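You operate a simulated robot arm through the tools that you are given. There is no shell and no other tool. Be economical: measure what you need, move in short steps, check, and stop when the job is done.

You run a simulated two-armed robot. Do the job below in one go: nothing can be reset, and whatever is moved stays where it is left.

## Task
Take the grey cloth from the beige table and lay it out flat on the teal table.

Only the result counts: the job must be done as asked and must still hold three seconds after the hand-in. Knocking over, shifting, dropping, spilling or breaking anything else fails it. Flat cloth is picked up by pressing the open fingertips on it (5 to 10 N) and closing them slowly along it; thin cloth reads only 2 to 8 mm in the jaws.

## Robot
Two 7-joint arms with two-finger parallel grippers on one trunk, on a base that drives. Base frame: it is fixed to the floor where the robot stands at the start and does not move with it; the origin is under the middle of the robot, x ahead of it, y to its left, z up. Lengths are in m, angles in rad, forces in N, time in s.
The left shoulder is at the start at [0.07, 0.134, 1.076], the right one opposite. Places, roughly: teal table [2.8, -0.1, 0.8]. Payload 1.57 kg a hand.
The tool frame of a hand sits at the grasp point between the pads (the TCP): z along the fingers, y along the line on which they close. The tips reach 0.03 m beyond it. The gripper opens to 0.08 m. The fingers are 0.017 m wide and 0.012 m thick; the gripper's body (0.04 by 0.082 m) begins 0.08 m behind the TCP.
Orientation is that of the tool frame in the base frame, as a unit quaternion [w, x, y, z]. With the fingers straight down and closing along the base's y, the tool's x points along the base's -x, its y along +y and its z along -z.

## Interface
- The arms move only by the tool play_rows. It takes "left_plan", "right_plan" or both (then of equal length, played together; a hand with none holds still); each is a list of rows, each a list of 6 numbers: the shift along the tool's x, y, z in units of 500 mm (1.0 is 500 mm), then the turn, a rotation vector about the tool's x, y, z in units of 120 degrees (1.0 is 120 degrees). In form: [[x, y, z, wx, wy, wz], ...]. A call has 1 to 12 rows; each row is the pose to reach, as a shift and turn from the pose commanded when the call began, along the tool's axes at that moment. "left_gripper" and "right_gripper" are, for a hand that has rows, the gripper command, from -1 (shut) to 1 (fully open), values between in proportion, set as the call begins (left out, the last holds). A call with a number of a shift or a turn outside -1 to 1 is refused whole. Each row takes 0.2 s and may step no farther than 0.05 m and 0.15 rad from the row before; otherwise, or with a gripper value out of range, the whole call is refused. Where a pose cannot be reached the arm comes as near as it can. A force on the tool above 40 N (or 10 N above the force at the start of the call, whichever is more), or a blocked arm, ends the call early, and 0.2 s more pass. Each finger travels about 0.153 m/s and halts on what it meets, pressing with about 26 N; the grip force reading is that of the motor and also rises with nothing between the fingers. The clock runs only during rows and for 0.2 s after the last one: add rows that repeat a pose to give the fingers time. It gives the time, the measured TCP pose, the force on the tool (base axes), the opening and the grip force at its end, in the units of the frame above (readings bear some noise).
- Cameras (640 x 400 px; columns grow to the right, rows downward): "scene" is now at [0.1282, -0.0126, 1.2877]; the picture's right is [-0.18, -0.98, 0.00], its down [-0.72, 0.13, -0.68] and it looks along [0.67, -0.12, -0.73] (base axes); focal length 295 px, centre (320, 200). "left" rides on the left gripper at [0.072, 0.007, -0.122] in its tool frame; the picture's right is [-0.09, 1.00, 0.00], its down [-0.84, -0.08, -0.54] and it looks along [-0.54, -0.05, 0.84] (tool axes); focal length 238 px, centre (320, 200). "right" rides on the right gripper at [0.072, -0.007, -0.122] in its tool frame; the picture's right is [0.09, 1.00, 0.00], its down [-0.84, 0.08, -0.54] and it looks along [-0.54, 0.05, 0.84] (tool axes); focal length 238 px, centre (320, 200). There is no depth. A picture from a camera that has moved, and an enlarged one, comes with that camera's place and axes in the base frame and with its lens.
- grab_frame(camera): a new picture of that camera. The clock stands still meanwhile.
- raise_lower(by): slides the trunk up (or, below 0, down) by that many m; the arms and the scene camera ride with it, the base frame stays. It gives what a move gives, with no picture.
- roll_base(legs): drives the robot by 1 to 6 legs, each [ahead, left, turn to the left] in m, m and rad, along the robot's own axes; the way and the turn of a leg run together, so that a leg with both is an arc; at most 1.5 m and 3.142 rad a leg. The arms and the cameras ride along, it lands a little off, and it stops where it bumps. It gives what a move gives.
- pan_tilt(pan, tilt): turns the head with the scene camera to pan (to the left, within 1.501 rad either way) and tilt (down, from -0.506 to 1.204), counted from straight ahead of the robot. It gives what a move gives.
- enlarge(camera, box): a new picture of the part [left, top, right, bottom] of that camera's present view, enlarged. The clock stands still meanwhile.
- sign_off(): hands the job in; it is judged then, once.

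Work in short steps. Places have to be worked out from the pictures, the camera data and where the tool is seen: move nearer, look again, correct. Check each grasp and each placing, and mend what went wrong. You have 120 turns and 100 pictures in all, those below and enlarged ones among them. Open the grippers and draw the arms clear of the work before you hand the job in, unless the task says otherwise; then end with one line.

The tools are called by a JSON object that holds its "fn" and its "kwargs". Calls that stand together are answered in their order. play_rows: Moves the arms, as the interface text tells. Its arguments: {"type":"object","properties":{"left_plan":{"type":"array","items":{"type":"array","items":{"type":"number"}}},"left_gripper":{"type":"number"},"right_plan":{"type":"array","items":{"type":"array","items":{"type":"number"}}},"right_gripper":{"type":"number"}},"required":[]} The other tools are called the same way: raise_lower (by) slides the trunk up or down; roll_base (legs) drives the base; pan_tilt (pan, tilt) turns the head that bears the scene camera; grab_frame (camera) takes a picture; enlarge (camera, box) takes an enlarged picture of a part of a camera's view; sign_off () hands the job in.

At the start:

```text
time_s: 0.0
left_tool_pos: [0.4402, 0.1605, 1.0327]
left_ee_rot: [0.001, 0.0, 1.0, 0.0]
left_wrist_force: [0.0, 0.9, -0.1]
left_grip_width: 0.0797
left_gripper_force: 0.1
right_tool_pos: [0.429, -0.2263, 0.9555]
right_ee_rot: [-0.001, 0.001, 1.0, 0.0]
right_wrist_force: [0.3, -0.1, 0.4]
right_grip_width: 0.0801
right_gripper_force: 0.0
trunk travel left (down, up): [-0.65, 0.29]
robot x, y, heading: [-0.002, -0.0015, 0.001]
head pan, tilt: [-0.178, 0.826]
```

scene: 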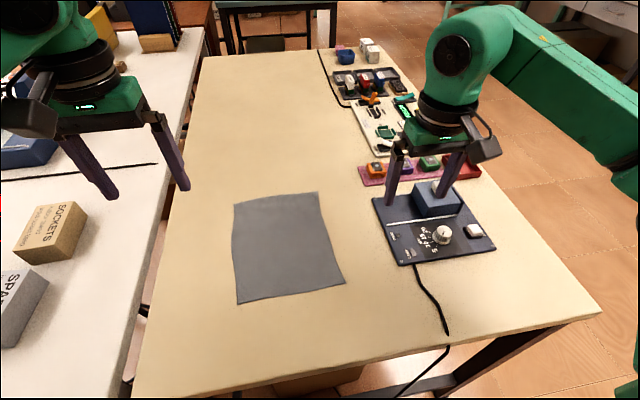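
right: 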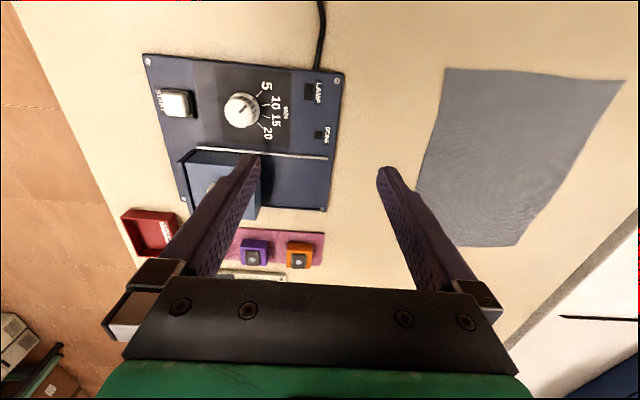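
left: 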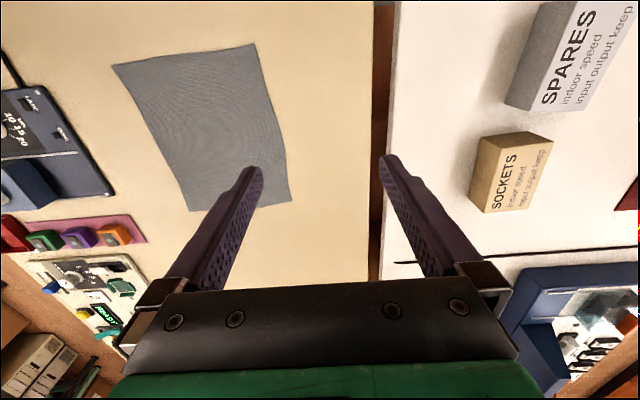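

I place the cloth at about x 0.39–0.65, y -0.10–0.10. Before touching it I look ahead and to the right to find the teal table and a free way to it.

{"fn": "pan_tilt", "kwargs": {"pan": 0.0, "tilt": 0.25}}

{"fn": "grab_frame", "kwargs": {"camera": "scene"}}

{"fn": "pan_tilt", "kwargs": {"pan": -0.9, "tilt": 0.45}}

{"fn": "grab_frame", "kwargs": {"camera": "scene"}}

```text
time_s: 1.0
left_tool_pos: [0.4401, 0.1605, 1.0325]
left_ee_rot: [0.001, 0.0, 1.0, 0.0]
left_wrist_force: [0.3, -0.1, 0.1]
left_grip_width: 0.0797
left_gripper_force: 0.1
right_tool_pos: [0.4288, -0.2266, 0.9566]
right_ee_rot: [0.0, 0.0, 1.0, 0.0]
right_wrist_force: [-0.6, 0.3, -0.1]
right_grip_width: 0.0801
right_gripper_force: 0.1
trunk travel left (down, up): [-0.65, 0.29]
robot x, y, heading: [-0.0021, 0.0005, -0.001]
head pan, tilt: [0.0, 0.25]
```

```text
96 pictures are left
camera scene: at [0.1434, 0.0014, 1.3387], right [0.0, -1.0, 0.0], down [-0.25, 0.0, -0.97], along [0.97, 0.0, -0.25], focal length 295 px, centre (320, 200)
```

scene: 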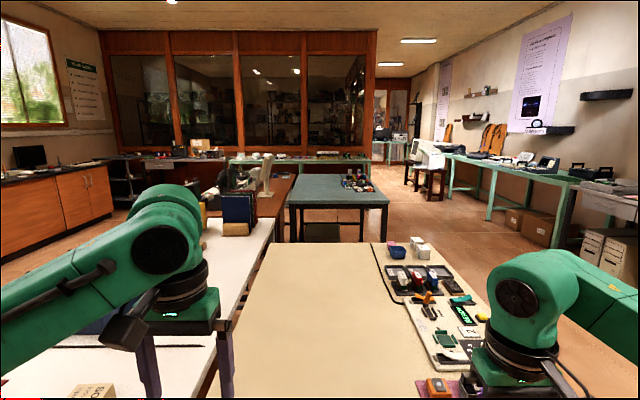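

```text
time_s: 2.2
left_tool_pos: [0.4401, 0.1601, 1.0327]
left_ee_rot: [0.0, -0.001, 1.0, 0.0]
left_wrist_force: [-0.1, -0.9, -0.1]
left_grip_width: 0.0798
left_gripper_force: 0.0
right_tool_pos: [0.4284, -0.2266, 0.9552]
right_ee_rot: [0.0, 0.001, 1.0, 0.0]
right_wrist_force: [0.1, -0.1, -0.1]
right_grip_width: 0.0797
right_gripper_force: 0.0
trunk travel left (down, up): [-0.65, 0.29]
robot x, y, heading: [-0.0017, 0.0015, 0.003]
head pan, tilt: [-0.901, 0.45]
```

```text
95 pictures are left
camera scene: at [0.1072, -0.0705, 1.3202], right [-0.78, -0.62, 0.0], down [-0.27, 0.34, -0.9], along [0.56, -0.71, -0.44], focal length 295 px, centre (320, 200)
```

scene: 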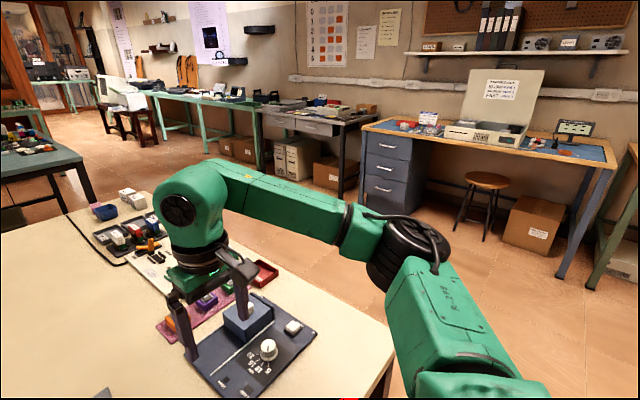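

The teal table is ahead beyond the beige one, roughly x 2.1–3.3, with a free aisle along the right side. First the cloth: I bring both hands over its near corners, fingers half open, well above the table.

{"fn": "play_rows", "kwargs": {"left_plan": [[0.012, -0.04, 0.06, 0, 0, 0], [0.024, -0.08, 0.12, 0, 0, 0], [0.036, -0.12, 0.18, 0, 0, 0], [0.048, -0.16, 0.24, 0, 0, 0], [0.06, -0.2, 0.3, 0, 0, 0], [0.06, -0.2, 0.3, 0, 0, 0]], "right_plan": [[0.007, 0.058, 0.03, 0, 0, 0], [0.014, 0.116, 0.06, 0, 0, 0], [0.021, 0.174, 0.09, 0, 0, 0], [0.028, 0.232, 0.12, 0, 0, 0], [0.036, 0.29, 0.15, 0, 0, 0], [0.036, 0.29, 0.15, 0, 0, 0]], "left_gripper": 0.25, "right_gripper": 0.25}}

{"fn": "pan_tilt", "kwargs": {"pan": 0.0, "tilt": 0.95}}

{"fn": "grab_frame", "kwargs": {"camera": "scene"}}

{"fn": "grab_frame", "kwargs": {"camera": "left"}}

{"fn": "grab_frame", "kwargs": {"camera": "right"}}

```text
time_s: 3.6
left_tool_pos: [0.4104, 0.0582, 0.8814]
left_ee_rot: [0.0, -0.001, 1.0, 0.0]
left_wrist_force: [0.2, -0.3, 0.1]
left_grip_width: 0.05
left_gripper_force: 0.1
right_tool_pos: [0.4108, -0.0828, 0.8794]
right_ee_rot: [0.001, 0.0, 1.0, 0.0]
right_wrist_force: [-0.1, 0.5, 0.0]
right_grip_width: 0.0502
right_gripper_force: 0.0
trunk travel left (down, up): [-0.65, 0.29]
robot x, y, heading: [0.0019, -0.001, 0.001]
head pan, tilt: [-0.901, 0.45]
```

```text
time_s: 4.8
left_tool_pos: [0.411, 0.0586, 0.8803]
left_ee_rot: [0.001, 0.0, 1.0, 0.0]
left_wrist_force: [0.5, -0.4, -0.6]
left_grip_width: 0.0498
left_gripper_force: 0.0
right_tool_pos: [0.4104, -0.0824, 0.878]
right_ee_rot: [0.0, 0.0, 1.0, 0.0]
right_wrist_force: [-0.5, 0.5, -0.8]
right_grip_width: 0.05
right_gripper_force: 0.0
trunk travel left (down, up): [-0.65, 0.29]
robot x, y, heading: [0.0006, 0.0001, 0.002]
head pan, tilt: [0.0, 0.949]
```

```text
94 pictures are left
camera scene: at [0.1228, 0.0014, 1.2782], right [0.0, -1.0, 0.0], down [-0.81, 0.0, -0.58], along [0.58, 0.0, -0.81], focal length 295 px, centre (320, 200)
```

scene: 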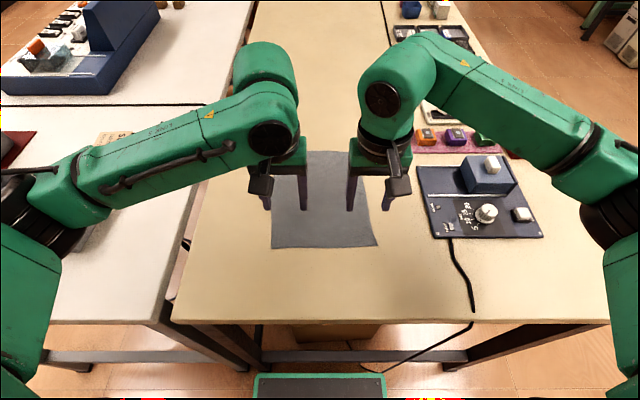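

```text
93 pictures are left
camera left: at [0.3387, 0.0662, 1.0023], right [0.09, 1.0, 0.0], down [0.84, -0.08, 0.54], along [0.54, -0.05, -0.84], focal length 238 px, centre (320, 200)
```

left: 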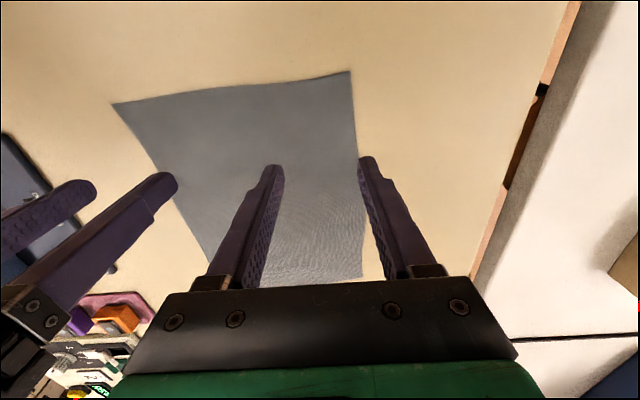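

```text
92 pictures are left
camera right: at [0.3375, -0.0884, 1.0011], right [-0.09, 1.0, 0.0], down [0.84, 0.08, 0.54], along [0.54, 0.05, -0.84], focal length 238 px, centre (320, 200)
```

right: 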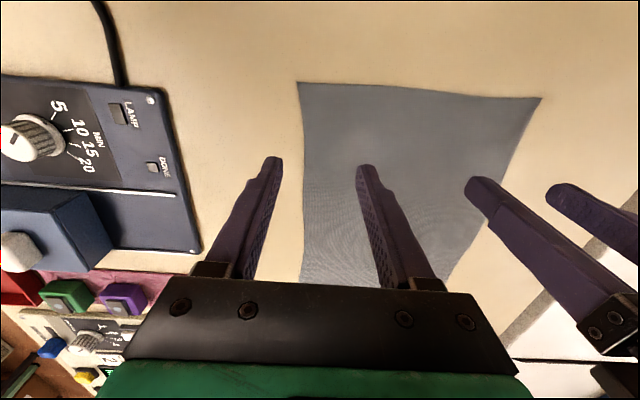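

Triangulating the near corners from the three cameras puts the surface nearer z≈0.80–0.81, with corners around (0.356, 0.087) and (0.361, -0.102). I narrow the fingers to about 35 mm and go to just above those corners.

{"fn": "play_rows", "kwargs": {"left_plan": [[0.038, -0.004, 0.03, 0, 0, 0], [0.076, -0.008, 0.05, 0, 0, 0], [0.076, -0.008, 0.06, 0, 0, 0], [0.076, -0.008, 0.06, 0, 0, 0]], "right_plan": [[0.037, 0.012, 0.03, 0, 0, 0], [0.074, 0.024, 0.05, 0, 0, 0], [0.074, 0.024, 0.056, 0, 0, 0], [0.074, 0.024, 0.056, 0, 0, 0]], "left_gripper": -0.125, "right_gripper": -0.125}}

{"fn": "enlarge", "kwargs": {"camera": "scene", "box": [220, 140, 420, 265]}}

{"fn": "grab_frame", "kwargs": {"camera": "left"}}

{"fn": "grab_frame", "kwargs": {"camera": "right"}}

```text
time_s: 5.8
left_tool_pos: [0.3717, 0.0568, 0.8519]
left_ee_rot: [0.001, 0.0, 1.0, 0.0]
left_wrist_force: [0.3, 0.4, 0.4]
left_grip_width: 0.0353
left_gripper_force: 0.1
right_tool_pos: [0.373, -0.0697, 0.8526]
right_ee_rot: [0.0, 0.0, 1.0, -0.001]
right_wrist_force: [0.1, 0.8, 0.6]
right_grip_width: 0.0351
right_gripper_force: 0.1
trunk travel left (down, up): [-0.65, 0.29]
robot x, y, heading: [0.0007, 0.0026, -0.001]
head pan, tilt: [0.0, 0.949]
```

```text
3.20 times, centred on (320, 202) of scene
camera zoom: at [0.1225, 0.0016, 1.2782], right [0.0, -1.0, 0.0], down [-0.81, 0.0, -0.58], along [0.58, 0.0, -0.81], focal length 943 px, centre (320, 192)
```

zoom: 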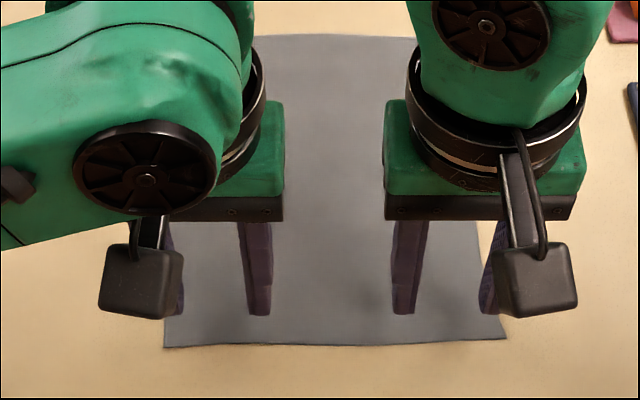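

```text
90 pictures are left
camera left: at [0.2996, 0.0636, 0.9727], right [0.09, 1.0, 0.0], down [0.84, -0.08, 0.54], along [0.54, -0.05, -0.84], focal length 238 px, centre (320, 200)
```

left: 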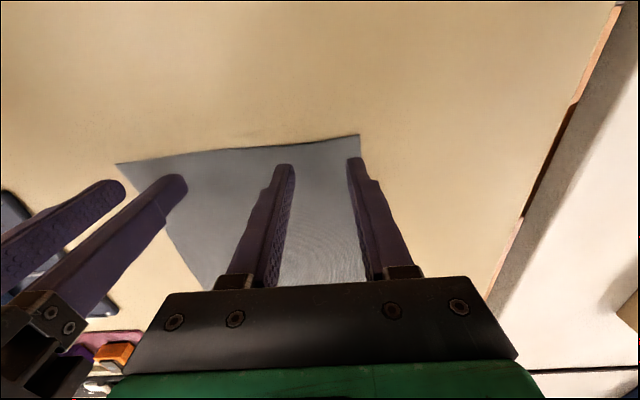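

```text
89 pictures are left
camera right: at [0.2995, -0.075, 0.9739], right [-0.09, 1.0, 0.0], down [0.84, 0.08, 0.54], along [0.54, 0.05, -0.84], focal length 238 px, centre (320, 200)
```

right: 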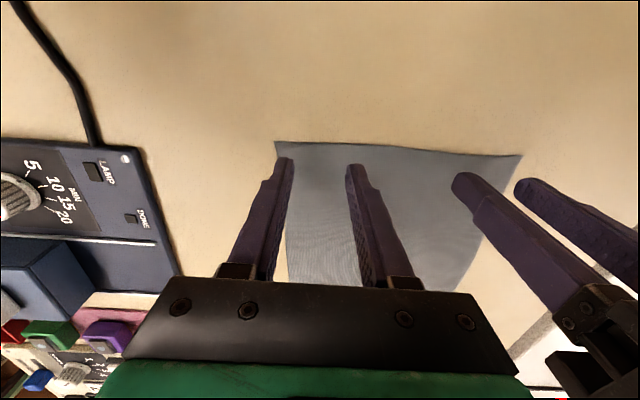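

The corners fit a surface at about z 0.80; the tips are now around 0.822. I shift the hands a few mm inward and go down 1.5 cm to feel for contact.

{"fn": "play_rows", "kwargs": {"left_plan": [[0, -0.007, 0, 0, 0, 0], [0, -0.007, 0.015, 0, 0, 0], [0, -0.007, 0.03, 0, 0, 0], [0, -0.007, 0.03, 0, 0, 0]], "right_plan": [[-0.006, 0.006, 0, 0, 0, 0], [-0.006, 0.006, 0.015, 0, 0, 0], [-0.006, 0.006, 0.03, 0, 0, 0], [-0.006, 0.006, 0.03, 0, 0, 0]]}}

```text
time_s: 6.8
left_tool_pos: [0.3719, 0.0518, 0.8373]
left_ee_rot: [0.0, 0.0, 1.0, 0.0]
left_wrist_force: [-0.2, -0.2, -0.1]
left_grip_width: 0.0348
left_gripper_force: 0.0
right_tool_pos: [0.3764, -0.0665, 0.8379]
right_ee_rot: [0.0, 0.001, 1.0, 0.001]
right_wrist_force: [-0.5, -0.6, -0.1]
right_grip_width: 0.0351
right_gripper_force: 0.2
trunk travel left (down, up): [-0.65, 0.29]
robot x, y, heading: [-0.0001, -0.0023, 0.0]
head pan, tilt: [0.0, 0.949]
```

No contact yet; tips around 0.807. I go down another 6 mm in small steps.

{"fn": "play_rows", "kwargs": {"left_plan": [[0, 0, 0.004, 0, 0, 0], [0, 0, 0.008, 0, 0, 0], [0, 0, 0.012, 0, 0, 0], [0, 0, 0.012, 0, 0, 0]], "right_plan": [[0, 0, 0.004, 0, 0, 0], [0, 0, 0.008, 0, 0, 0], [0, 0, 0.012, 0, 0, 0], [0, 0, 0.012, 0, 0, 0]]}}

{"fn": "grab_frame", "kwargs": {"camera": "left"}}

```text
time_s: 7.8
left_tool_pos: [0.371, 0.0531, 0.8306]
left_ee_rot: [0.001, 0.0, 1.0, -0.001]
left_wrist_force: [1.8, -0.4, 6.9]
left_grip_width: 0.0347
left_gripper_force: 0.1
right_tool_pos: [0.3763, -0.0669, 0.832]
right_ee_rot: [0.0, 0.0, 1.0, 0.0]
right_wrist_force: [0.8, -1.1, -1.0]
right_grip_width: 0.0352
right_gripper_force: 0.0
trunk travel left (down, up): [-0.65, 0.29]
robot x, y, heading: [0.0013, 0.0008, -0.003]
head pan, tilt: [0.0, 0.949]
```

```text
88 pictures are left
camera left: at [0.2984, 0.0601, 0.9523], right [0.09, 1.0, 0.0], down [0.84, -0.08, 0.54], along [0.54, -0.05, -0.84], focal length 238 px, centre (320, 200)
```

left: 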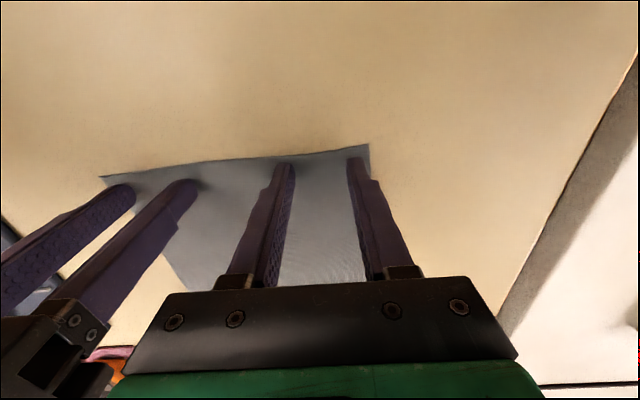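

Left presses at about 7 N, placed right at the corner; right is just short. I lower only the right hand by 2 mm.

{"fn": "play_rows", "kwargs": {"right_plan": [[0, 0, 0.002, 0, 0, 0], [0, 0, 0.004, 0, 0, 0], [0, 0, 0.004, 0, 0, 0]]}}

```text
time_s: 8.6
left_tool_pos: [0.3711, 0.0528, 0.8316]
left_ee_rot: [0.001, 0.001, 1.0, 0.0]
left_wrist_force: [1.9, -0.1, 8.1]
left_grip_width: 0.0352
left_gripper_force: 0.1
right_tool_pos: [0.3762, -0.0674, 0.8307]
right_ee_rot: [0.001, 0.001, 1.0, -0.001]
right_wrist_force: [-0.4, 0.3, 6.9]
right_grip_width: 0.0351
right_gripper_force: 0.0
trunk travel left (down, up): [-0.65, 0.29]
robot x, y, heading: [0.0029, 0.0025, -0.004]
head pan, tilt: [0.0, 0.949]
```

Both press at 7–8 N. I close both grippers slowly in stages with the hands held still.

{"fn": "play_rows", "kwargs": {"left_plan": [[0, 0, 0, 0, 0, 0]], "right_plan": [[0, 0, 0, 0, 0, 0]], "left_gripper": -0.3, "right_gripper": -0.3}}

{"fn": "play_rows", "kwargs": {"left_plan": [[0, 0, 0, 0, 0, 0]], "right_plan": [[0, 0, 0, 0, 0, 0]], "left_gripper": -0.45, "right_gripper": -0.45}}

{"fn": "play_rows", "kwargs": {"left_plan": [[0, 0, 0, 0, 0, 0]], "right_plan": [[0, 0, 0, 0, 0, 0]], "left_gripper": -0.6, "right_gripper": -0.6}}

{"fn": "play_rows", "kwargs": {"left_plan": [[0, 0, 0, 0, 0, 0]], "right_plan": [[0, 0, 0, 0, 0, 0]], "left_gripper": -0.75, "right_gripper": -0.75}}

{"fn": "play_rows", "kwargs": {"left_plan": [[0, 0, 0, 0, 0, 0], [0, 0, 0, 0, 0, 0]], "right_plan": [[0, 0, 0, 0, 0, 0], [0, 0, 0, 0, 0, 0]], "left_gripper": -1, "right_gripper": -1}}

{"fn": "grab_frame", "kwargs": {"camera": "left"}}

{"fn": "grab_frame", "kwargs": {"camera": "right"}}

```text
time_s: 9.0
left_tool_pos: [0.3693, 0.0525, 0.8319]
left_ee_rot: [0.001, -0.001, 1.0, -0.001]
left_wrist_force: [0.3, -0.3, 9.6]
left_grip_width: 0.0266
left_gripper_force: 0.0
right_tool_pos: [0.3756, -0.0657, 0.8316]
right_ee_rot: [0.0, 0.0, 1.0, 0.0]
right_wrist_force: [0.1, 0.4, 8.6]
right_grip_width: 0.0268
right_gripper_force: 0.0
trunk travel left (down, up): [-0.65, 0.29]
robot x, y, heading: [-0.0022, -0.0003, 0.005]
head pan, tilt: [0.0, 0.949]
```

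```text
time_s: 9.4
left_tool_pos: [0.3706, 0.0529, 0.8319]
left_ee_rot: [0.002, 0.0, 1.0, 0.0]
left_wrist_force: [0.0, -1.2, 7.0]
left_grip_width: 0.0205
left_gripper_force: 0.1
right_tool_pos: [0.3752, -0.0671, 0.8309]
right_ee_rot: [0.0, 0.0, 1.0, 0.0]
right_wrist_force: [0.9, 0.0, 10.3]
right_grip_width: 0.0206
right_gripper_force: 0.0
trunk travel left (down, up): [-0.65, 0.29]
robot x, y, heading: [-0.0028, 0.0013, 0.002]
head pan, tilt: [0.0, 0.949]
```

```text
time_s: 9.8
left_tool_pos: [0.3698, 0.0533, 0.8319]
left_ee_rot: [0.001, 0.0, 1.0, 0.0]
left_wrist_force: [-0.3, -1.5, 6.3]
left_grip_width: 0.0145
left_gripper_force: 0.1
right_tool_pos: [0.3744, -0.0665, 0.8316]
right_ee_rot: [0.001, 0.0, 1.0, 0.0]
right_wrist_force: [-0.1, 0.5, 10.2]
right_grip_width: 0.0144
right_gripper_force: 0.0
trunk travel left (down, up): [-0.65, 0.29]
robot x, y, heading: [0.0013, -0.001, 0.001]
head pan, tilt: [0.0, 0.949]
```

```text
time_s: 10.2
left_tool_pos: [0.3701, 0.0521, 0.8313]
left_ee_rot: [0.001, -0.001, 1.0, -0.001]
left_wrist_force: [-0.3, -1.6, 6.3]
left_grip_width: 0.0095
left_gripper_force: 0.1
right_tool_pos: [0.3754, -0.0652, 0.8316]
right_ee_rot: [0.001, 0.0, 1.0, 0.001]
right_wrist_force: [-0.7, 2.1, 11.3]
right_grip_width: 0.009
right_gripper_force: 0.0
trunk travel left (down, up): [-0.65, 0.29]
robot x, y, heading: [-0.0003, -0.0001, -0.004]
head pan, tilt: [0.0, 0.949]
```

```text
time_s: 10.8
left_tool_pos: [0.3706, 0.0526, 0.8308]
left_ee_rot: [0.001, 0.001, 1.0, -0.001]
left_wrist_force: [1.5, -14.0, 4.5]
left_grip_width: 0.0018
left_gripper_force: 23.5
right_tool_pos: [0.3748, -0.067, 0.8329]
right_ee_rot: [0.002, -0.001, 1.0, 0.001]
right_wrist_force: [-1.7, 13.6, 15.2]
right_grip_width: 0.0039
right_gripper_force: 24.8
trunk travel left (down, up): [-0.65, 0.29]
robot x, y, heading: [-0.0025, -0.0014, 0.003]
head pan, tilt: [0.0, 0.949]
```

```text
87 pictures are left
camera left: at [0.2968, 0.0598, 0.9526], right [0.09, 1.0, 0.0], down [0.84, -0.08, 0.54], along [0.54, -0.05, -0.84], focal length 238 px, centre (320, 200)
```

left: 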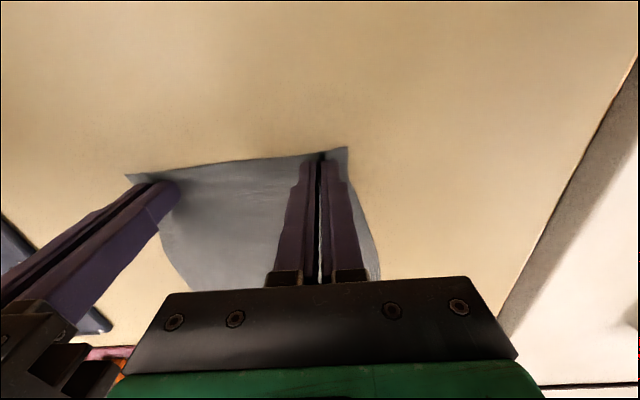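

```text
86 pictures are left
camera right: at [0.3019, -0.0724, 0.9531], right [-0.09, 1.0, 0.0], down [0.84, 0.08, 0.54], along [0.54, 0.05, -0.84], focal length 238 px, centre (320, 200)
```

right: 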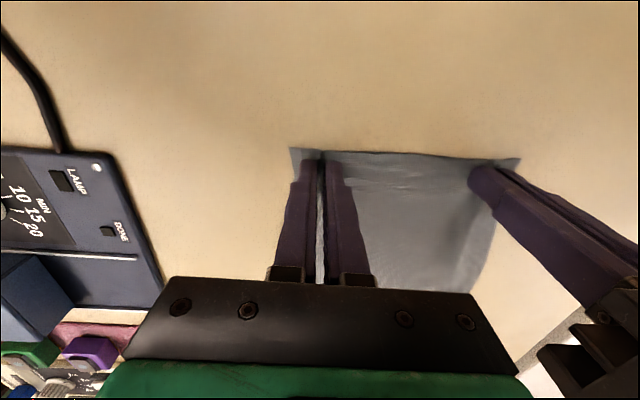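

Both grips read cloth (1.8 and 3.9 mm), with the cloth taut between the hands (±14 N). I lift slowly while easing the hands a few mm together.

{"fn": "play_rows", "kwargs": {"left_plan": [[0, -0.008, 0, 0, 0, 0], [0, -0.014, -0.01, 0, 0, 0], [0, -0.014, -0.03, 0, 0, 0], [0, -0.014, -0.06, 0, 0, 0], [0, -0.014, -0.1, 0, 0, 0], [0, -0.014, -0.1, 0, 0, 0]], "right_plan": [[0, 0.008, 0, 0, 0, 0], [0, 0.014, -0.01, 0, 0, 0], [0, 0.014, -0.03, 0, 0, 0], [0, 0.014, -0.06, 0, 0, 0], [0, 0.014, -0.1, 0, 0, 0], [0, 0.014, -0.1, 0, 0, 0]]}}

{"fn": "grab_frame", "kwargs": {"camera": "left"}}

{"fn": "enlarge", "kwargs": {"camera": "scene", "box": [200, 120, 440, 270]}}

```text
time_s: 12.2
left_tool_pos: [0.3715, 0.0465, 0.8816]
left_ee_rot: [0.0, -0.001, 1.0, 0.0]
left_wrist_force: [0.8, -0.5, 0.3]
left_grip_width: 0.0019
left_gripper_force: 23.2
right_tool_pos: [0.3778, -0.0598, 0.8804]
right_ee_rot: [0.0, 0.001, 1.0, 0.0]
right_wrist_force: [0.0, 0.6, -0.1]
right_grip_width: 0.0016
right_gripper_force: 23.3
trunk travel left (down, up): [-0.65, 0.29]
robot x, y, heading: [0.002, -0.0015, -0.001]
head pan, tilt: [0.0, 0.949]
```

```text
85 pictures are left
camera left: at [0.2981, 0.0537, 1.0018], right [0.09, 1.0, 0.0], down [0.84, -0.08, 0.54], along [0.54, -0.05, -0.84], focal length 238 px, centre (320, 200)
```

left: 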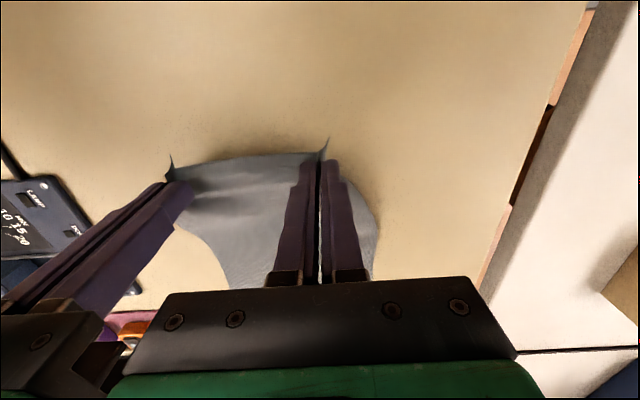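

```text
2.67 times, centred on (320, 195) of scene
camera zoom: at [0.1228, 0.0014, 1.2782], right [0.0, -1.0, 0.0], down [-0.81, 0.0, -0.58], along [0.58, 0.0, -0.81], focal length 786 px, centre (320, 213)
```

zoom: 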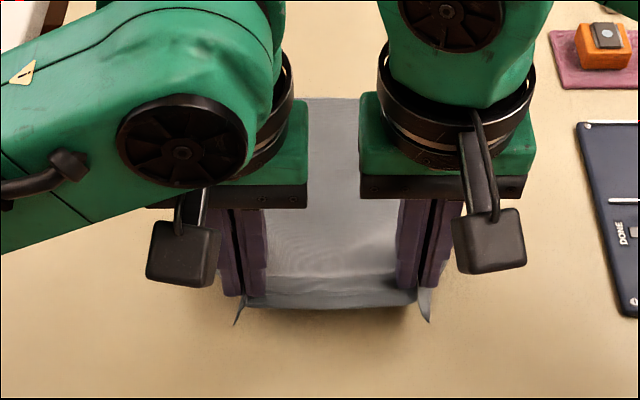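

Both corners are held and the edge rises evenly. I raise the trunk to lift the cloth clear of the table and check.

{"fn": "raise_lower", "kwargs": {"by": 0.26}}

{"fn": "pan_tilt", "kwargs": {"pan": 0.0, "tilt": 0.8}}

{"fn": "grab_frame", "kwargs": {"camera": "scene"}}

{"fn": "grab_frame", "kwargs": {"camera": "left"}}

```text
time_s: 14.8
left_tool_pos: [0.3703, 0.0469, 1.1399]
left_ee_rot: [0.001, 0.0, 1.0, 0.0]
left_wrist_force: [0.2, -0.4, -0.6]
left_grip_width: 0.0017
left_gripper_force: 23.3
right_tool_pos: [0.3782, -0.0603, 1.1401]
right_ee_rot: [0.0, 0.0, 1.0, -0.001]
right_wrist_force: [-0.3, -0.2, 0.0]
right_grip_width: 0.002
right_gripper_force: 23.3
trunk travel left (down, up): [-0.91, 0.03]
robot x, y, heading: [0.0006, -0.0004, -0.001]
head pan, tilt: [0.0, 0.949]
```

```text
time_s: 15.6
left_tool_pos: [0.3705, 0.046, 1.1392]
left_ee_rot: [0.0, 0.0, 1.0, -0.001]
left_wrist_force: [-0.4, -0.6, 0.7]
left_grip_width: 0.0015
left_gripper_force: 22.9
right_tool_pos: [0.3766, -0.0606, 1.1408]
right_ee_rot: [0.001, 0.0, 1.0, 0.0]
right_wrist_force: [0.2, -0.1, 0.3]
right_grip_width: 0.0018
right_gripper_force: 23.7
trunk travel left (down, up): [-0.91, 0.03]
robot x, y, heading: [0.0019, -0.0026, 0.0]
head pan, tilt: [0.0, 0.799]
```

```text
83 pictures are left
camera scene: at [0.1308, 0.0015, 1.5497], right [0.0, -1.0, 0.0], down [-0.72, 0.0, -0.7], along [0.7, 0.0, -0.72], focal length 295 px, centre (320, 200)
```

scene: 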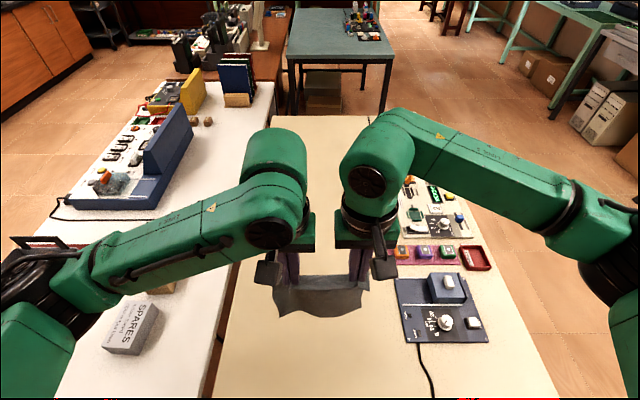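

```text
82 pictures are left
camera left: at [0.2983, 0.0537, 1.2616], right [0.09, 1.0, 0.0], down [0.84, -0.08, 0.54], along [0.54, -0.05, -0.84], focal length 238 px, centre (320, 200)
```

left: 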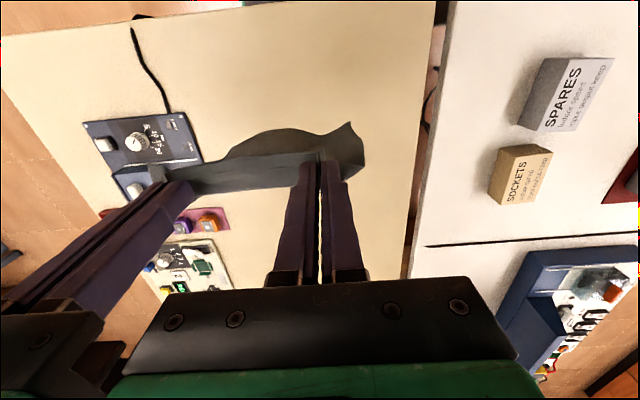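

The cloth hangs from both hands. The teal table reads x≈2.2–3.4, y≈-0.5 to 0.2, with items only in its right rear part. Before driving I look to the right and behind.

{"fn": "pan_tilt", "kwargs": {"pan": -1.5, "tilt": 0.6}}

{"fn": "grab_frame", "kwargs": {"camera": "scene"}}

{"fn": "pan_tilt", "kwargs": {"pan": -0.75, "tilt": 0.45}}

{"fn": "grab_frame", "kwargs": {"camera": "scene"}}

```text
time_s: 17.1
left_tool_pos: [0.3716, 0.0471, 1.1413]
left_ee_rot: [0.0, -0.001, 1.0, 0.0]
left_wrist_force: [0.2, 0.5, 0.5]
left_grip_width: 0.0017
left_gripper_force: 23.5
right_tool_pos: [0.3778, -0.0605, 1.1404]
right_ee_rot: [0.0, 0.0, 1.0, 0.0]
right_wrist_force: [-0.2, -0.3, 0.5]
right_grip_width: 0.002
right_gripper_force: 23.7
trunk travel left (down, up): [-0.91, 0.03]
robot x, y, heading: [-0.0015, -0.002, -0.006]
head pan, tilt: [-1.499, 0.6]
```

```text
81 pictures are left
camera scene: at [0.0565, -0.0867, 1.5666], right [-1.0, -0.07, 0.0], down [-0.04, 0.56, -0.83], along [0.06, -0.82, -0.57], focal length 295 px, centre (320, 200)
```

scene: 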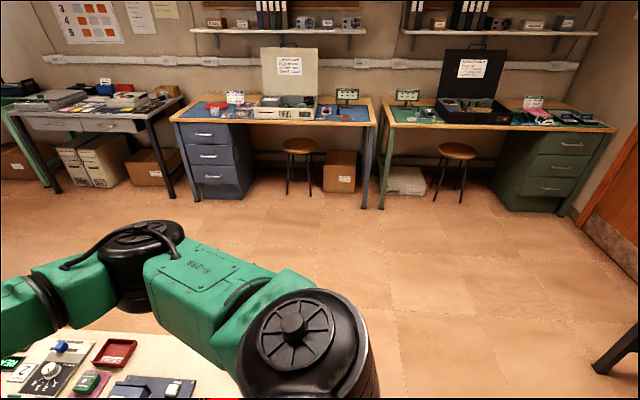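

```text
time_s: 18.2
left_tool_pos: [0.3703, 0.046, 1.1404]
left_ee_rot: [-0.001, 0.0, 1.0, 0.0]
left_wrist_force: [-0.5, 0.3, 0.4]
left_grip_width: 0.0016
left_gripper_force: 23.9
right_tool_pos: [0.3775, -0.0593, 1.1394]
right_ee_rot: [0.0, 0.0, 1.0, 0.0]
right_wrist_force: [0.5, 0.4, -0.5]
right_grip_width: 0.0019
right_gripper_force: 23.6
trunk travel left (down, up): [-0.91, 0.03]
robot x, y, heading: [-0.0029, -0.0002, -0.005]
head pan, tilt: [-0.75, 0.45]
```

```text
80 pictures are left
camera scene: at [0.1172, -0.0613, 1.5801], right [-0.68, -0.73, 0.0], down [-0.32, 0.3, -0.9], along [0.66, -0.61, -0.44], focal length 295 px, centre (320, 200)
```

scene: 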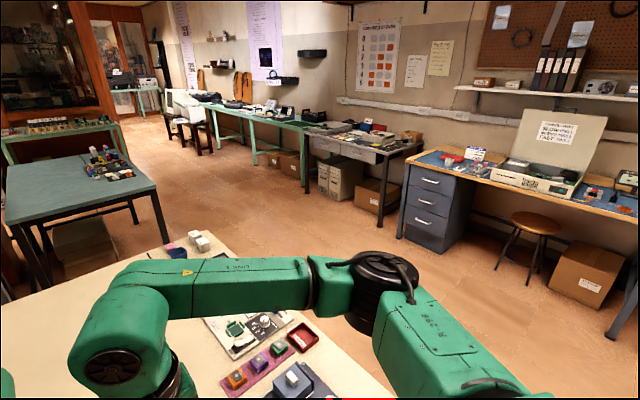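

Behind and right are clear for what I need. I back off 0.35 m, strafe right into the aisle, and drive ahead 1.5 m, then look at the teal table from closer.

{"fn": "roll_base", "kwargs": {"legs": [[-0.35, 0, 0], [0, -1.25, 0], [1.4, 0, 0]]}}

{"fn": "pan_tilt", "kwargs": {"pan": 0.7, "tilt": 0.5}}

{"fn": "grab_frame", "kwargs": {"camera": "scene"}}

```text
time_s: 33.0
left_tool_pos: [1.4089, -1.2328, 1.1408]
left_ee_rot: [0.0, 0.004, 1.0, 0.0]
left_wrist_force: [0.6, 0.5, 0.1]
left_grip_width: 0.0016
left_gripper_force: 23.2
right_tool_pos: [1.4142, -1.3394, 1.1401]
right_ee_rot: [0.0, 0.005, 1.0, 0.0]
right_wrist_force: [0.0, -0.2, 0.2]
right_grip_width: 0.0017
right_gripper_force: 23.4
trunk travel left (down, up): [-0.91, 0.03]
robot x, y, heading: [1.0376, -1.2759, -0.006]
head pan, tilt: [-0.75, 0.45]
```

```text
time_s: 34.6
left_tool_pos: [1.4111, -1.2322, 1.1401]
left_ee_rot: [0.0, 0.004, 1.0, 0.0]
left_wrist_force: [0.9, -0.4, -1.0]
left_grip_width: 0.0017
left_gripper_force: 23.4
right_tool_pos: [1.4158, -1.3384, 1.1394]
right_ee_rot: [0.0, 0.005, 1.0, 0.0]
right_wrist_force: [0.8, 0.2, 0.2]
right_grip_width: 0.0019
right_gripper_force: 23.4
trunk travel left (down, up): [-0.91, 0.03]
robot x, y, heading: [1.0393, -1.278, -0.005]
head pan, tilt: [0.7, 0.499]
```

```text
79 pictures are left
camera scene: at [1.1598, -1.217, 1.5757], right [0.64, -0.77, 0.0], down [-0.37, -0.31, -0.88], along [0.68, 0.56, -0.48], focal length 295 px, centre (320, 200)
```

scene: 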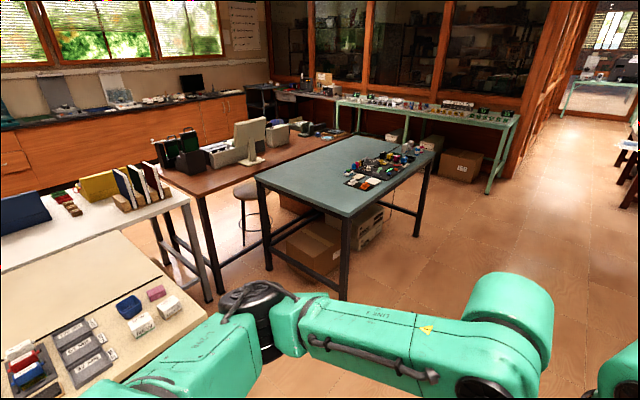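

The teal table's corner near me is about (2.21, -0.50) and items start at x≈2.53, leaving a 0.32 m free strip across the right front. I drive ahead to x≈2.355, turn left to face it and look again.

{"fn": "roll_base", "kwargs": {"legs": [[1.315, 0, 0], [0, 0, 1.576]]}}

{"fn": "pan_tilt", "kwargs": {"pan": 0.0, "tilt": 0.75}}

{"fn": "grab_frame", "kwargs": {"camera": "scene"}}

```text
time_s: 45.0
left_tool_pos: [2.3003, -0.9308, 1.1408]
left_ee_rot: [0.001, -0.698, 0.716, 0.001]
left_wrist_force: [0.3, 0.2, -1.2]
left_grip_width: 0.0017
left_gripper_force: 23.9
right_tool_pos: [2.4071, -0.926, 1.1396]
right_ee_rot: [0.0, -0.699, 0.715, 0.0]
right_wrist_force: [-0.5, 0.4, 0.5]
right_grip_width: 0.0015
right_gripper_force: 23.9
trunk travel left (down, up): [-0.91, 0.03]
robot x, y, heading: [2.335, -1.3007, 1.548]
head pan, tilt: [0.7, 0.499]
```

```text
time_s: 46.0
left_tool_pos: [2.3009, -0.9308, 1.1411]
left_ee_rot: [0.0, -0.7, 0.715, 0.0]
left_wrist_force: [0.2, 0.0, 0.3]
left_grip_width: 0.0016
left_gripper_force: 23.2
right_tool_pos: [2.4074, -0.9263, 1.1402]
right_ee_rot: [0.0, -0.699, 0.715, -0.001]
right_wrist_force: [0.1, -0.6, 0.4]
right_grip_width: 0.0015
right_gripper_force: 23.6
trunk travel left (down, up): [-0.91, 0.03]
robot x, y, heading: [2.337, -1.3026, 1.55]
head pan, tilt: [0.0, 0.75]
```

```text
78 pictures are left
camera scene: at [2.3412, -1.1678, 1.5537], right [1.0, -0.02, 0.0], down [-0.01, -0.68, -0.73], along [0.02, 0.73, -0.68], focal length 295 px, centre (320, 200)
```

scene: 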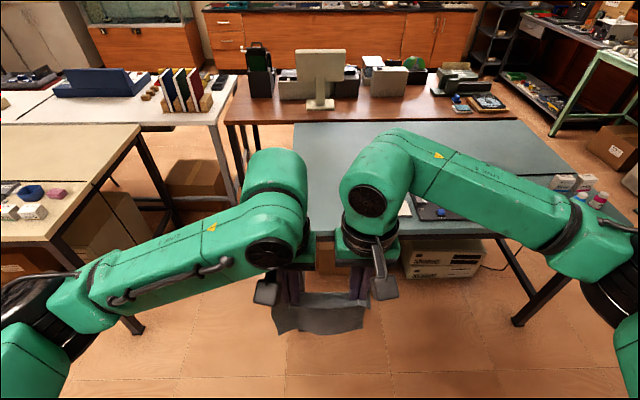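

I am facing the table; the arms hide its left end and the items' edge. I use both hand cameras to see those.

{"fn": "grab_frame", "kwargs": {"camera": "left"}}

{"fn": "grab_frame", "kwargs": {"camera": "right"}}

{"fn": "enlarge", "kwargs": {"camera": "scene", "box": [260, 100, 440, 280]}}

```text
77 pictures are left
camera left: at [2.2911, -1.0019, 1.2616], right [-0.99, 0.11, 0.0], down [0.1, 0.84, 0.54], along [0.06, 0.54, -0.84], focal length 238 px, centre (320, 200)
```

left: 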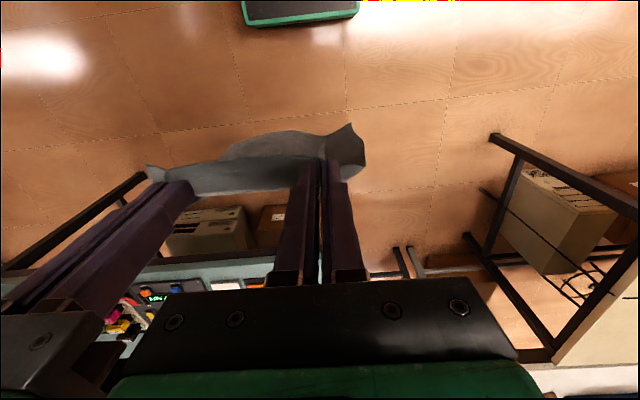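

```text
76 pictures are left
camera right: at [2.411, -0.9984, 1.2617], right [-1.0, -0.07, 0.0], down [-0.06, 0.84, 0.54], along [-0.04, 0.54, -0.84], focal length 238 px, centre (320, 200)
```

right: 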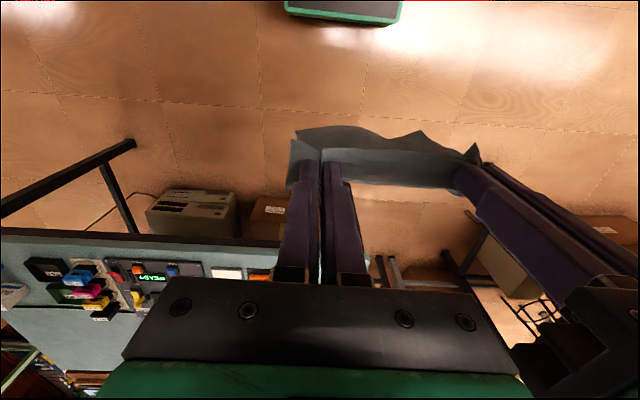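

```text
2.22 times, centred on (350, 190) of scene
camera zoom: at [2.3412, -1.1678, 1.5537], right [1.0, -0.02, 0.0], down [-0.01, -0.68, -0.73], along [0.02, 0.73, -0.68], focal length 655 px, centre (253, 222)
```

zoom: 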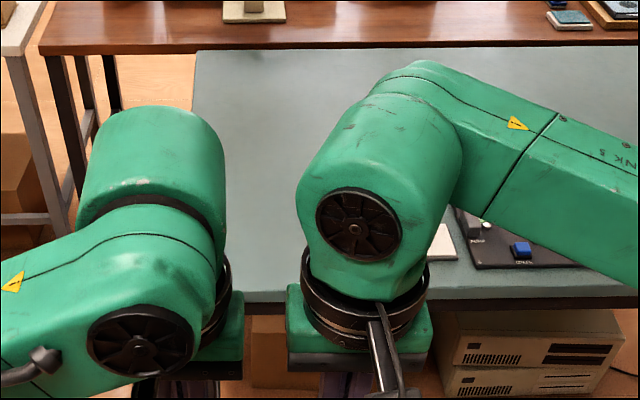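

Items start at about x 2.51, y -0.43. I enlarge the hand views near the fingers to pin down the table's left end.

{"fn": "enlarge", "kwargs": {"camera": "right", "box": [220, 220, 420, 300]}}

{"fn": "enlarge", "kwargs": {"camera": "left", "box": [220, 200, 440, 300]}}

```text
3.20 times, centred on (320, 260) of right
camera zoom: at [2.411, -0.9984, 1.2617], right [-1.0, -0.07, 0.0], down [-0.06, 0.84, 0.54], along [-0.04, 0.54, -0.84], focal length 763 px, centre (320, 8)
```

zoom: 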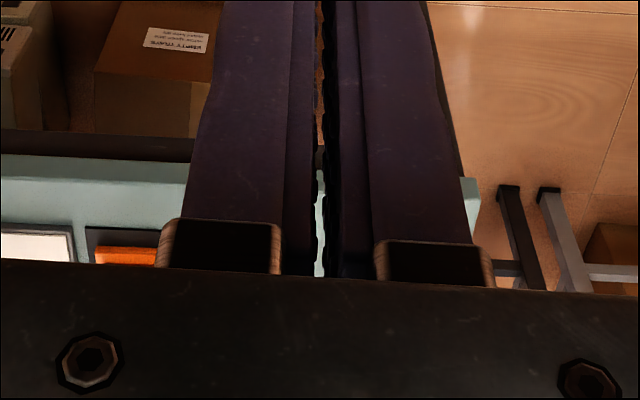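

```text
2.91 times, centred on (330, 250) of left
camera zoom: at [2.2911, -1.0019, 1.2616], right [-0.99, 0.11, 0.0], down [0.1, 0.84, 0.54], along [0.06, 0.54, -0.84], focal length 693 px, centre (291, 54)
```

zoom: 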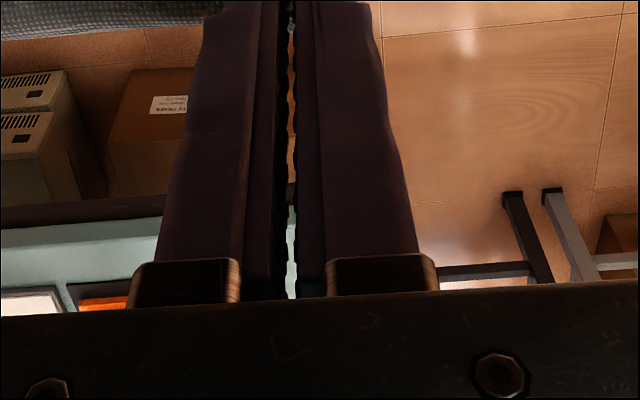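

The table's left end is at x≈2.24 and the items begin at about 2.52, so I aim for a cloth midline at x≈2.38. I straighten the heading, shift right slightly and move in 0.40 m, with the cloth bottom (~0.89) above the table.

{"fn": "roll_base", "kwargs": {"legs": [[0, 0, 0.021], [0, -0.034, 0], [0.4, 0, 0]]}}

{"fn": "grab_frame", "kwargs": {"camera": "scene"}}

{"fn": "grab_frame", "kwargs": {"camera": "right"}}

{"fn": "grab_frame", "kwargs": {"camera": "left"}}

```text
time_s: 49.4
left_tool_pos: [2.3223, -0.5279, 1.1409]
left_ee_rot: [-0.002, 0.709, -0.705, 0.0]
left_wrist_force: [-0.2, 0.2, -0.3]
left_grip_width: 0.0015
left_gripper_force: 23.6
right_tool_pos: [2.4292, -0.5217, 1.1407]
right_ee_rot: [0.0, 0.71, -0.704, -0.001]
right_wrist_force: [0.4, -0.4, 0.0]
right_grip_width: 0.0016
right_gripper_force: 23.7
trunk travel left (down, up): [-0.91, 0.03]
robot x, y, heading: [2.3704, -0.8949, 1.578]
head pan, tilt: [0.0, 0.75]
```

```text
72 pictures are left
camera scene: at [2.3703, -0.7659, 1.554], right [1.0, 0.01, 0.0], down [0.0, -0.68, -0.73], along [-0.01, 0.73, -0.68], focal length 295 px, centre (320, 200)
```

scene: 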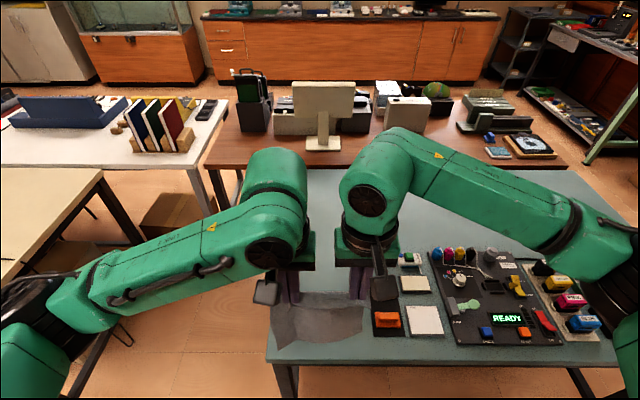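

```text
71 pictures are left
camera right: at [2.435, -0.594, 1.2622], right [-1.0, -0.1, 0.0], down [-0.08, 0.84, 0.54], along [-0.05, 0.54, -0.84], focal length 238 px, centre (320, 200)
```

right: 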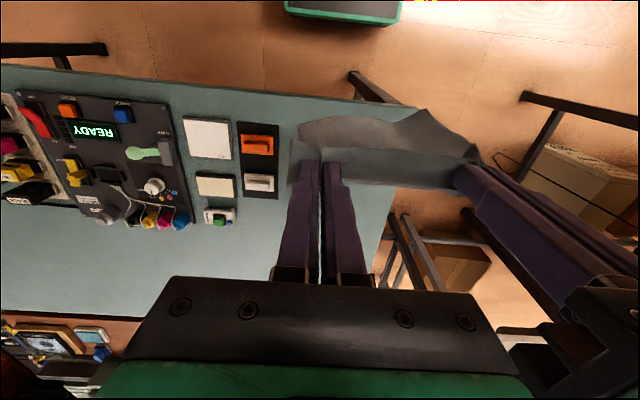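

```text
70 pictures are left
camera left: at [2.3152, -0.6011, 1.2621], right [-1.0, 0.09, 0.0], down [0.07, 0.84, 0.54], along [0.05, 0.54, -0.84], focal length 238 px, centre (320, 200)
```

left: 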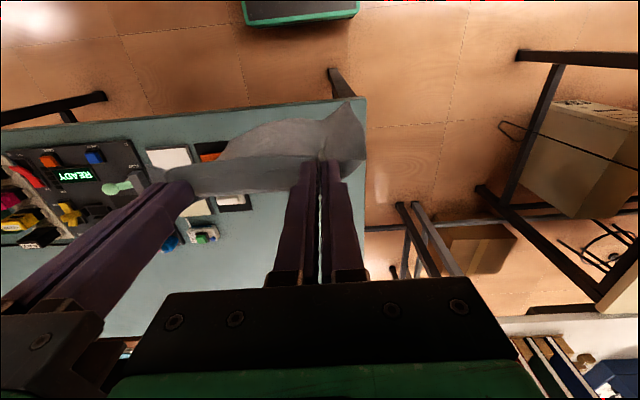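

Now it is clear: items start at x=2.50 for y<-0.29, and the whole area y>-0.2 is free. Approaching from the gap (facing +x, robot at about (1.87, -0.10)) gives far better margins, so I back out, turn, and line up beside the gap.

{"fn": "roll_base", "kwargs": {"legs": [[-0.4, 0, 0], [0, 0, -1.578], [-0.5, 0, 0]]}}

{"fn": "pan_tilt", "kwargs": {"pan": 1.2, "tilt": 0.7}}

{"fn": "grab_frame", "kwargs": {"camera": "scene"}}

```text
time_s: 58.2
left_tool_pos: [2.2534, -1.2571, 1.1398]
left_ee_rot: [-0.001, -0.009, 1.0, 0.0]
left_wrist_force: [0.0, 0.6, -0.4]
left_grip_width: 0.0016
left_gripper_force: 23.6
right_tool_pos: [2.2617, -1.3642, 1.1387]
right_ee_rot: [-0.001, -0.008, 1.0, 0.001]
right_wrist_force: [0.2, -0.7, -0.3]
right_grip_width: 0.0018
right_gripper_force: 23.7
trunk travel left (down, up): [-0.91, 0.03]
robot x, y, heading: [1.8826, -1.3089, 0.02]
head pan, tilt: [0.0, 0.75]
```

```text
time_s: 59.6
left_tool_pos: [2.2517, -1.2568, 1.1402]
left_ee_rot: [0.0, -0.009, 1.0, 0.0]
left_wrist_force: [-0.6, 0.0, 0.8]
left_grip_width: 0.0015
left_gripper_force: 23.7
right_tool_pos: [2.2599, -1.3649, 1.1402]
right_ee_rot: [0.0, -0.01, 1.0, 0.0]
right_wrist_force: [-0.2, 0.3, 0.2]
right_grip_width: 0.0018
right_gripper_force: 23.3
trunk travel left (down, up): [-0.91, 0.03]
robot x, y, heading: [1.8796, -1.3127, 0.019]
head pan, tilt: [1.201, 0.7]
```

```text
69 pictures are left
camera scene: at [1.9606, -1.2285, 1.558], right [0.94, -0.35, 0.0], down [-0.22, -0.6, -0.76], along [0.26, 0.72, -0.64], focal length 295 px, centre (320, 200)
```

scene: 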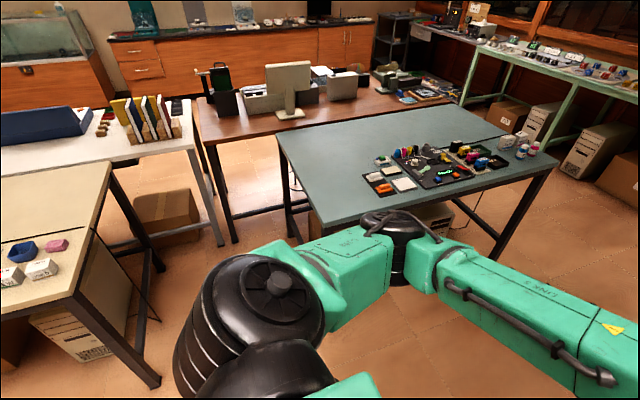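

The gap floor is clear. I square the heading and strafe left into the gap to y≈-0.10, in two parts.

{"fn": "roll_base", "kwargs": {"legs": [[0, 0, -0.019], [0, 0.6, 0]]}}

```text
time_s: 63.3
left_tool_pos: [2.2521, -0.661, 1.14]
left_ee_rot: [0.0, -0.001, 1.0, 0.001]
left_wrist_force: [-0.1, -0.9, -0.3]
left_grip_width: 0.0016
left_gripper_force: 23.5
right_tool_pos: [2.2591, -0.7688, 1.1397]
right_ee_rot: [0.0, -0.001, 1.0, 0.001]
right_wrist_force: [-1.5, 0.2, -0.1]
right_grip_width: 0.0017
right_gripper_force: 23.2
trunk travel left (down, up): [-0.91, 0.03]
robot x, y, heading: [1.8809, -0.7065, 0.002]
head pan, tilt: [1.201, 0.7]
```

Straight and on line at x=1.881. I finish the strafe to y≈-0.10 and look ahead.

{"fn": "roll_base", "kwargs": {"legs": [[0, 0.6, 0]]}}

{"fn": "pan_tilt", "kwargs": {"pan": 0.0, "tilt": 0.9}}

{"fn": "grab_frame", "kwargs": {"camera": "scene"}}

{"fn": "grab_frame", "kwargs": {"camera": "left"}}

```text
time_s: 66.7
left_tool_pos: [2.2513, -0.0678, 1.1405]
left_ee_rot: [0.0, -0.001, 1.0, -0.001]
left_wrist_force: [0.1, -0.4, -1.2]
left_grip_width: 0.0018
left_gripper_force: 23.7
right_tool_pos: [2.2559, -0.1745, 1.1401]
right_ee_rot: [0.0, 0.0, 1.0, 0.001]
right_wrist_force: [-0.1, -0.4, -0.4]
right_grip_width: 0.0017
right_gripper_force: 23.4
trunk travel left (down, up): [-0.91, 0.03]
robot x, y, heading: [1.8816, -0.111, -0.008]
head pan, tilt: [1.201, 0.7]
```

```text
time_s: 68.1
left_tool_pos: [2.2514, -0.0666, 1.1393]
left_ee_rot: [0.0, 0.0, 1.0, 0.0]
left_wrist_force: [-0.8, 0.2, -0.5]
left_grip_width: 0.0016
left_gripper_force: 23.6
right_tool_pos: [2.2566, -0.1732, 1.1404]
right_ee_rot: [0.0, -0.001, 1.0, 0.0]
right_wrist_force: [-0.1, 0.5, -0.2]
right_grip_width: 0.0016
right_gripper_force: 23.3
trunk travel left (down, up): [-0.91, 0.03]
robot x, y, heading: [1.8805, -0.1125, -0.003]
head pan, tilt: [0.0, 0.901]
```

```text
68 pictures are left
camera scene: at [2.0062, -0.1114, 1.5418], right [0.0, -1.0, 0.0], down [-0.78, 0.0, -0.62], along [0.62, 0.0, -0.78], focal length 295 px, centre (320, 200)
```

scene: 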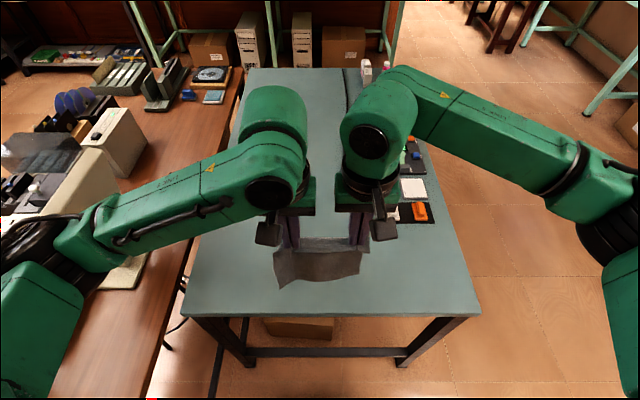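

```text
67 pictures are left
camera left: at [2.1787, -0.0593, 1.2616], right [0.09, 1.0, 0.0], down [0.84, -0.08, 0.54], along [0.54, -0.05, -0.84], focal length 238 px, centre (320, 200)
```

left: 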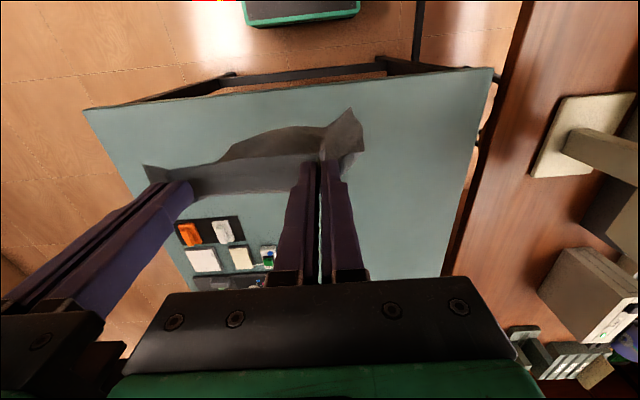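

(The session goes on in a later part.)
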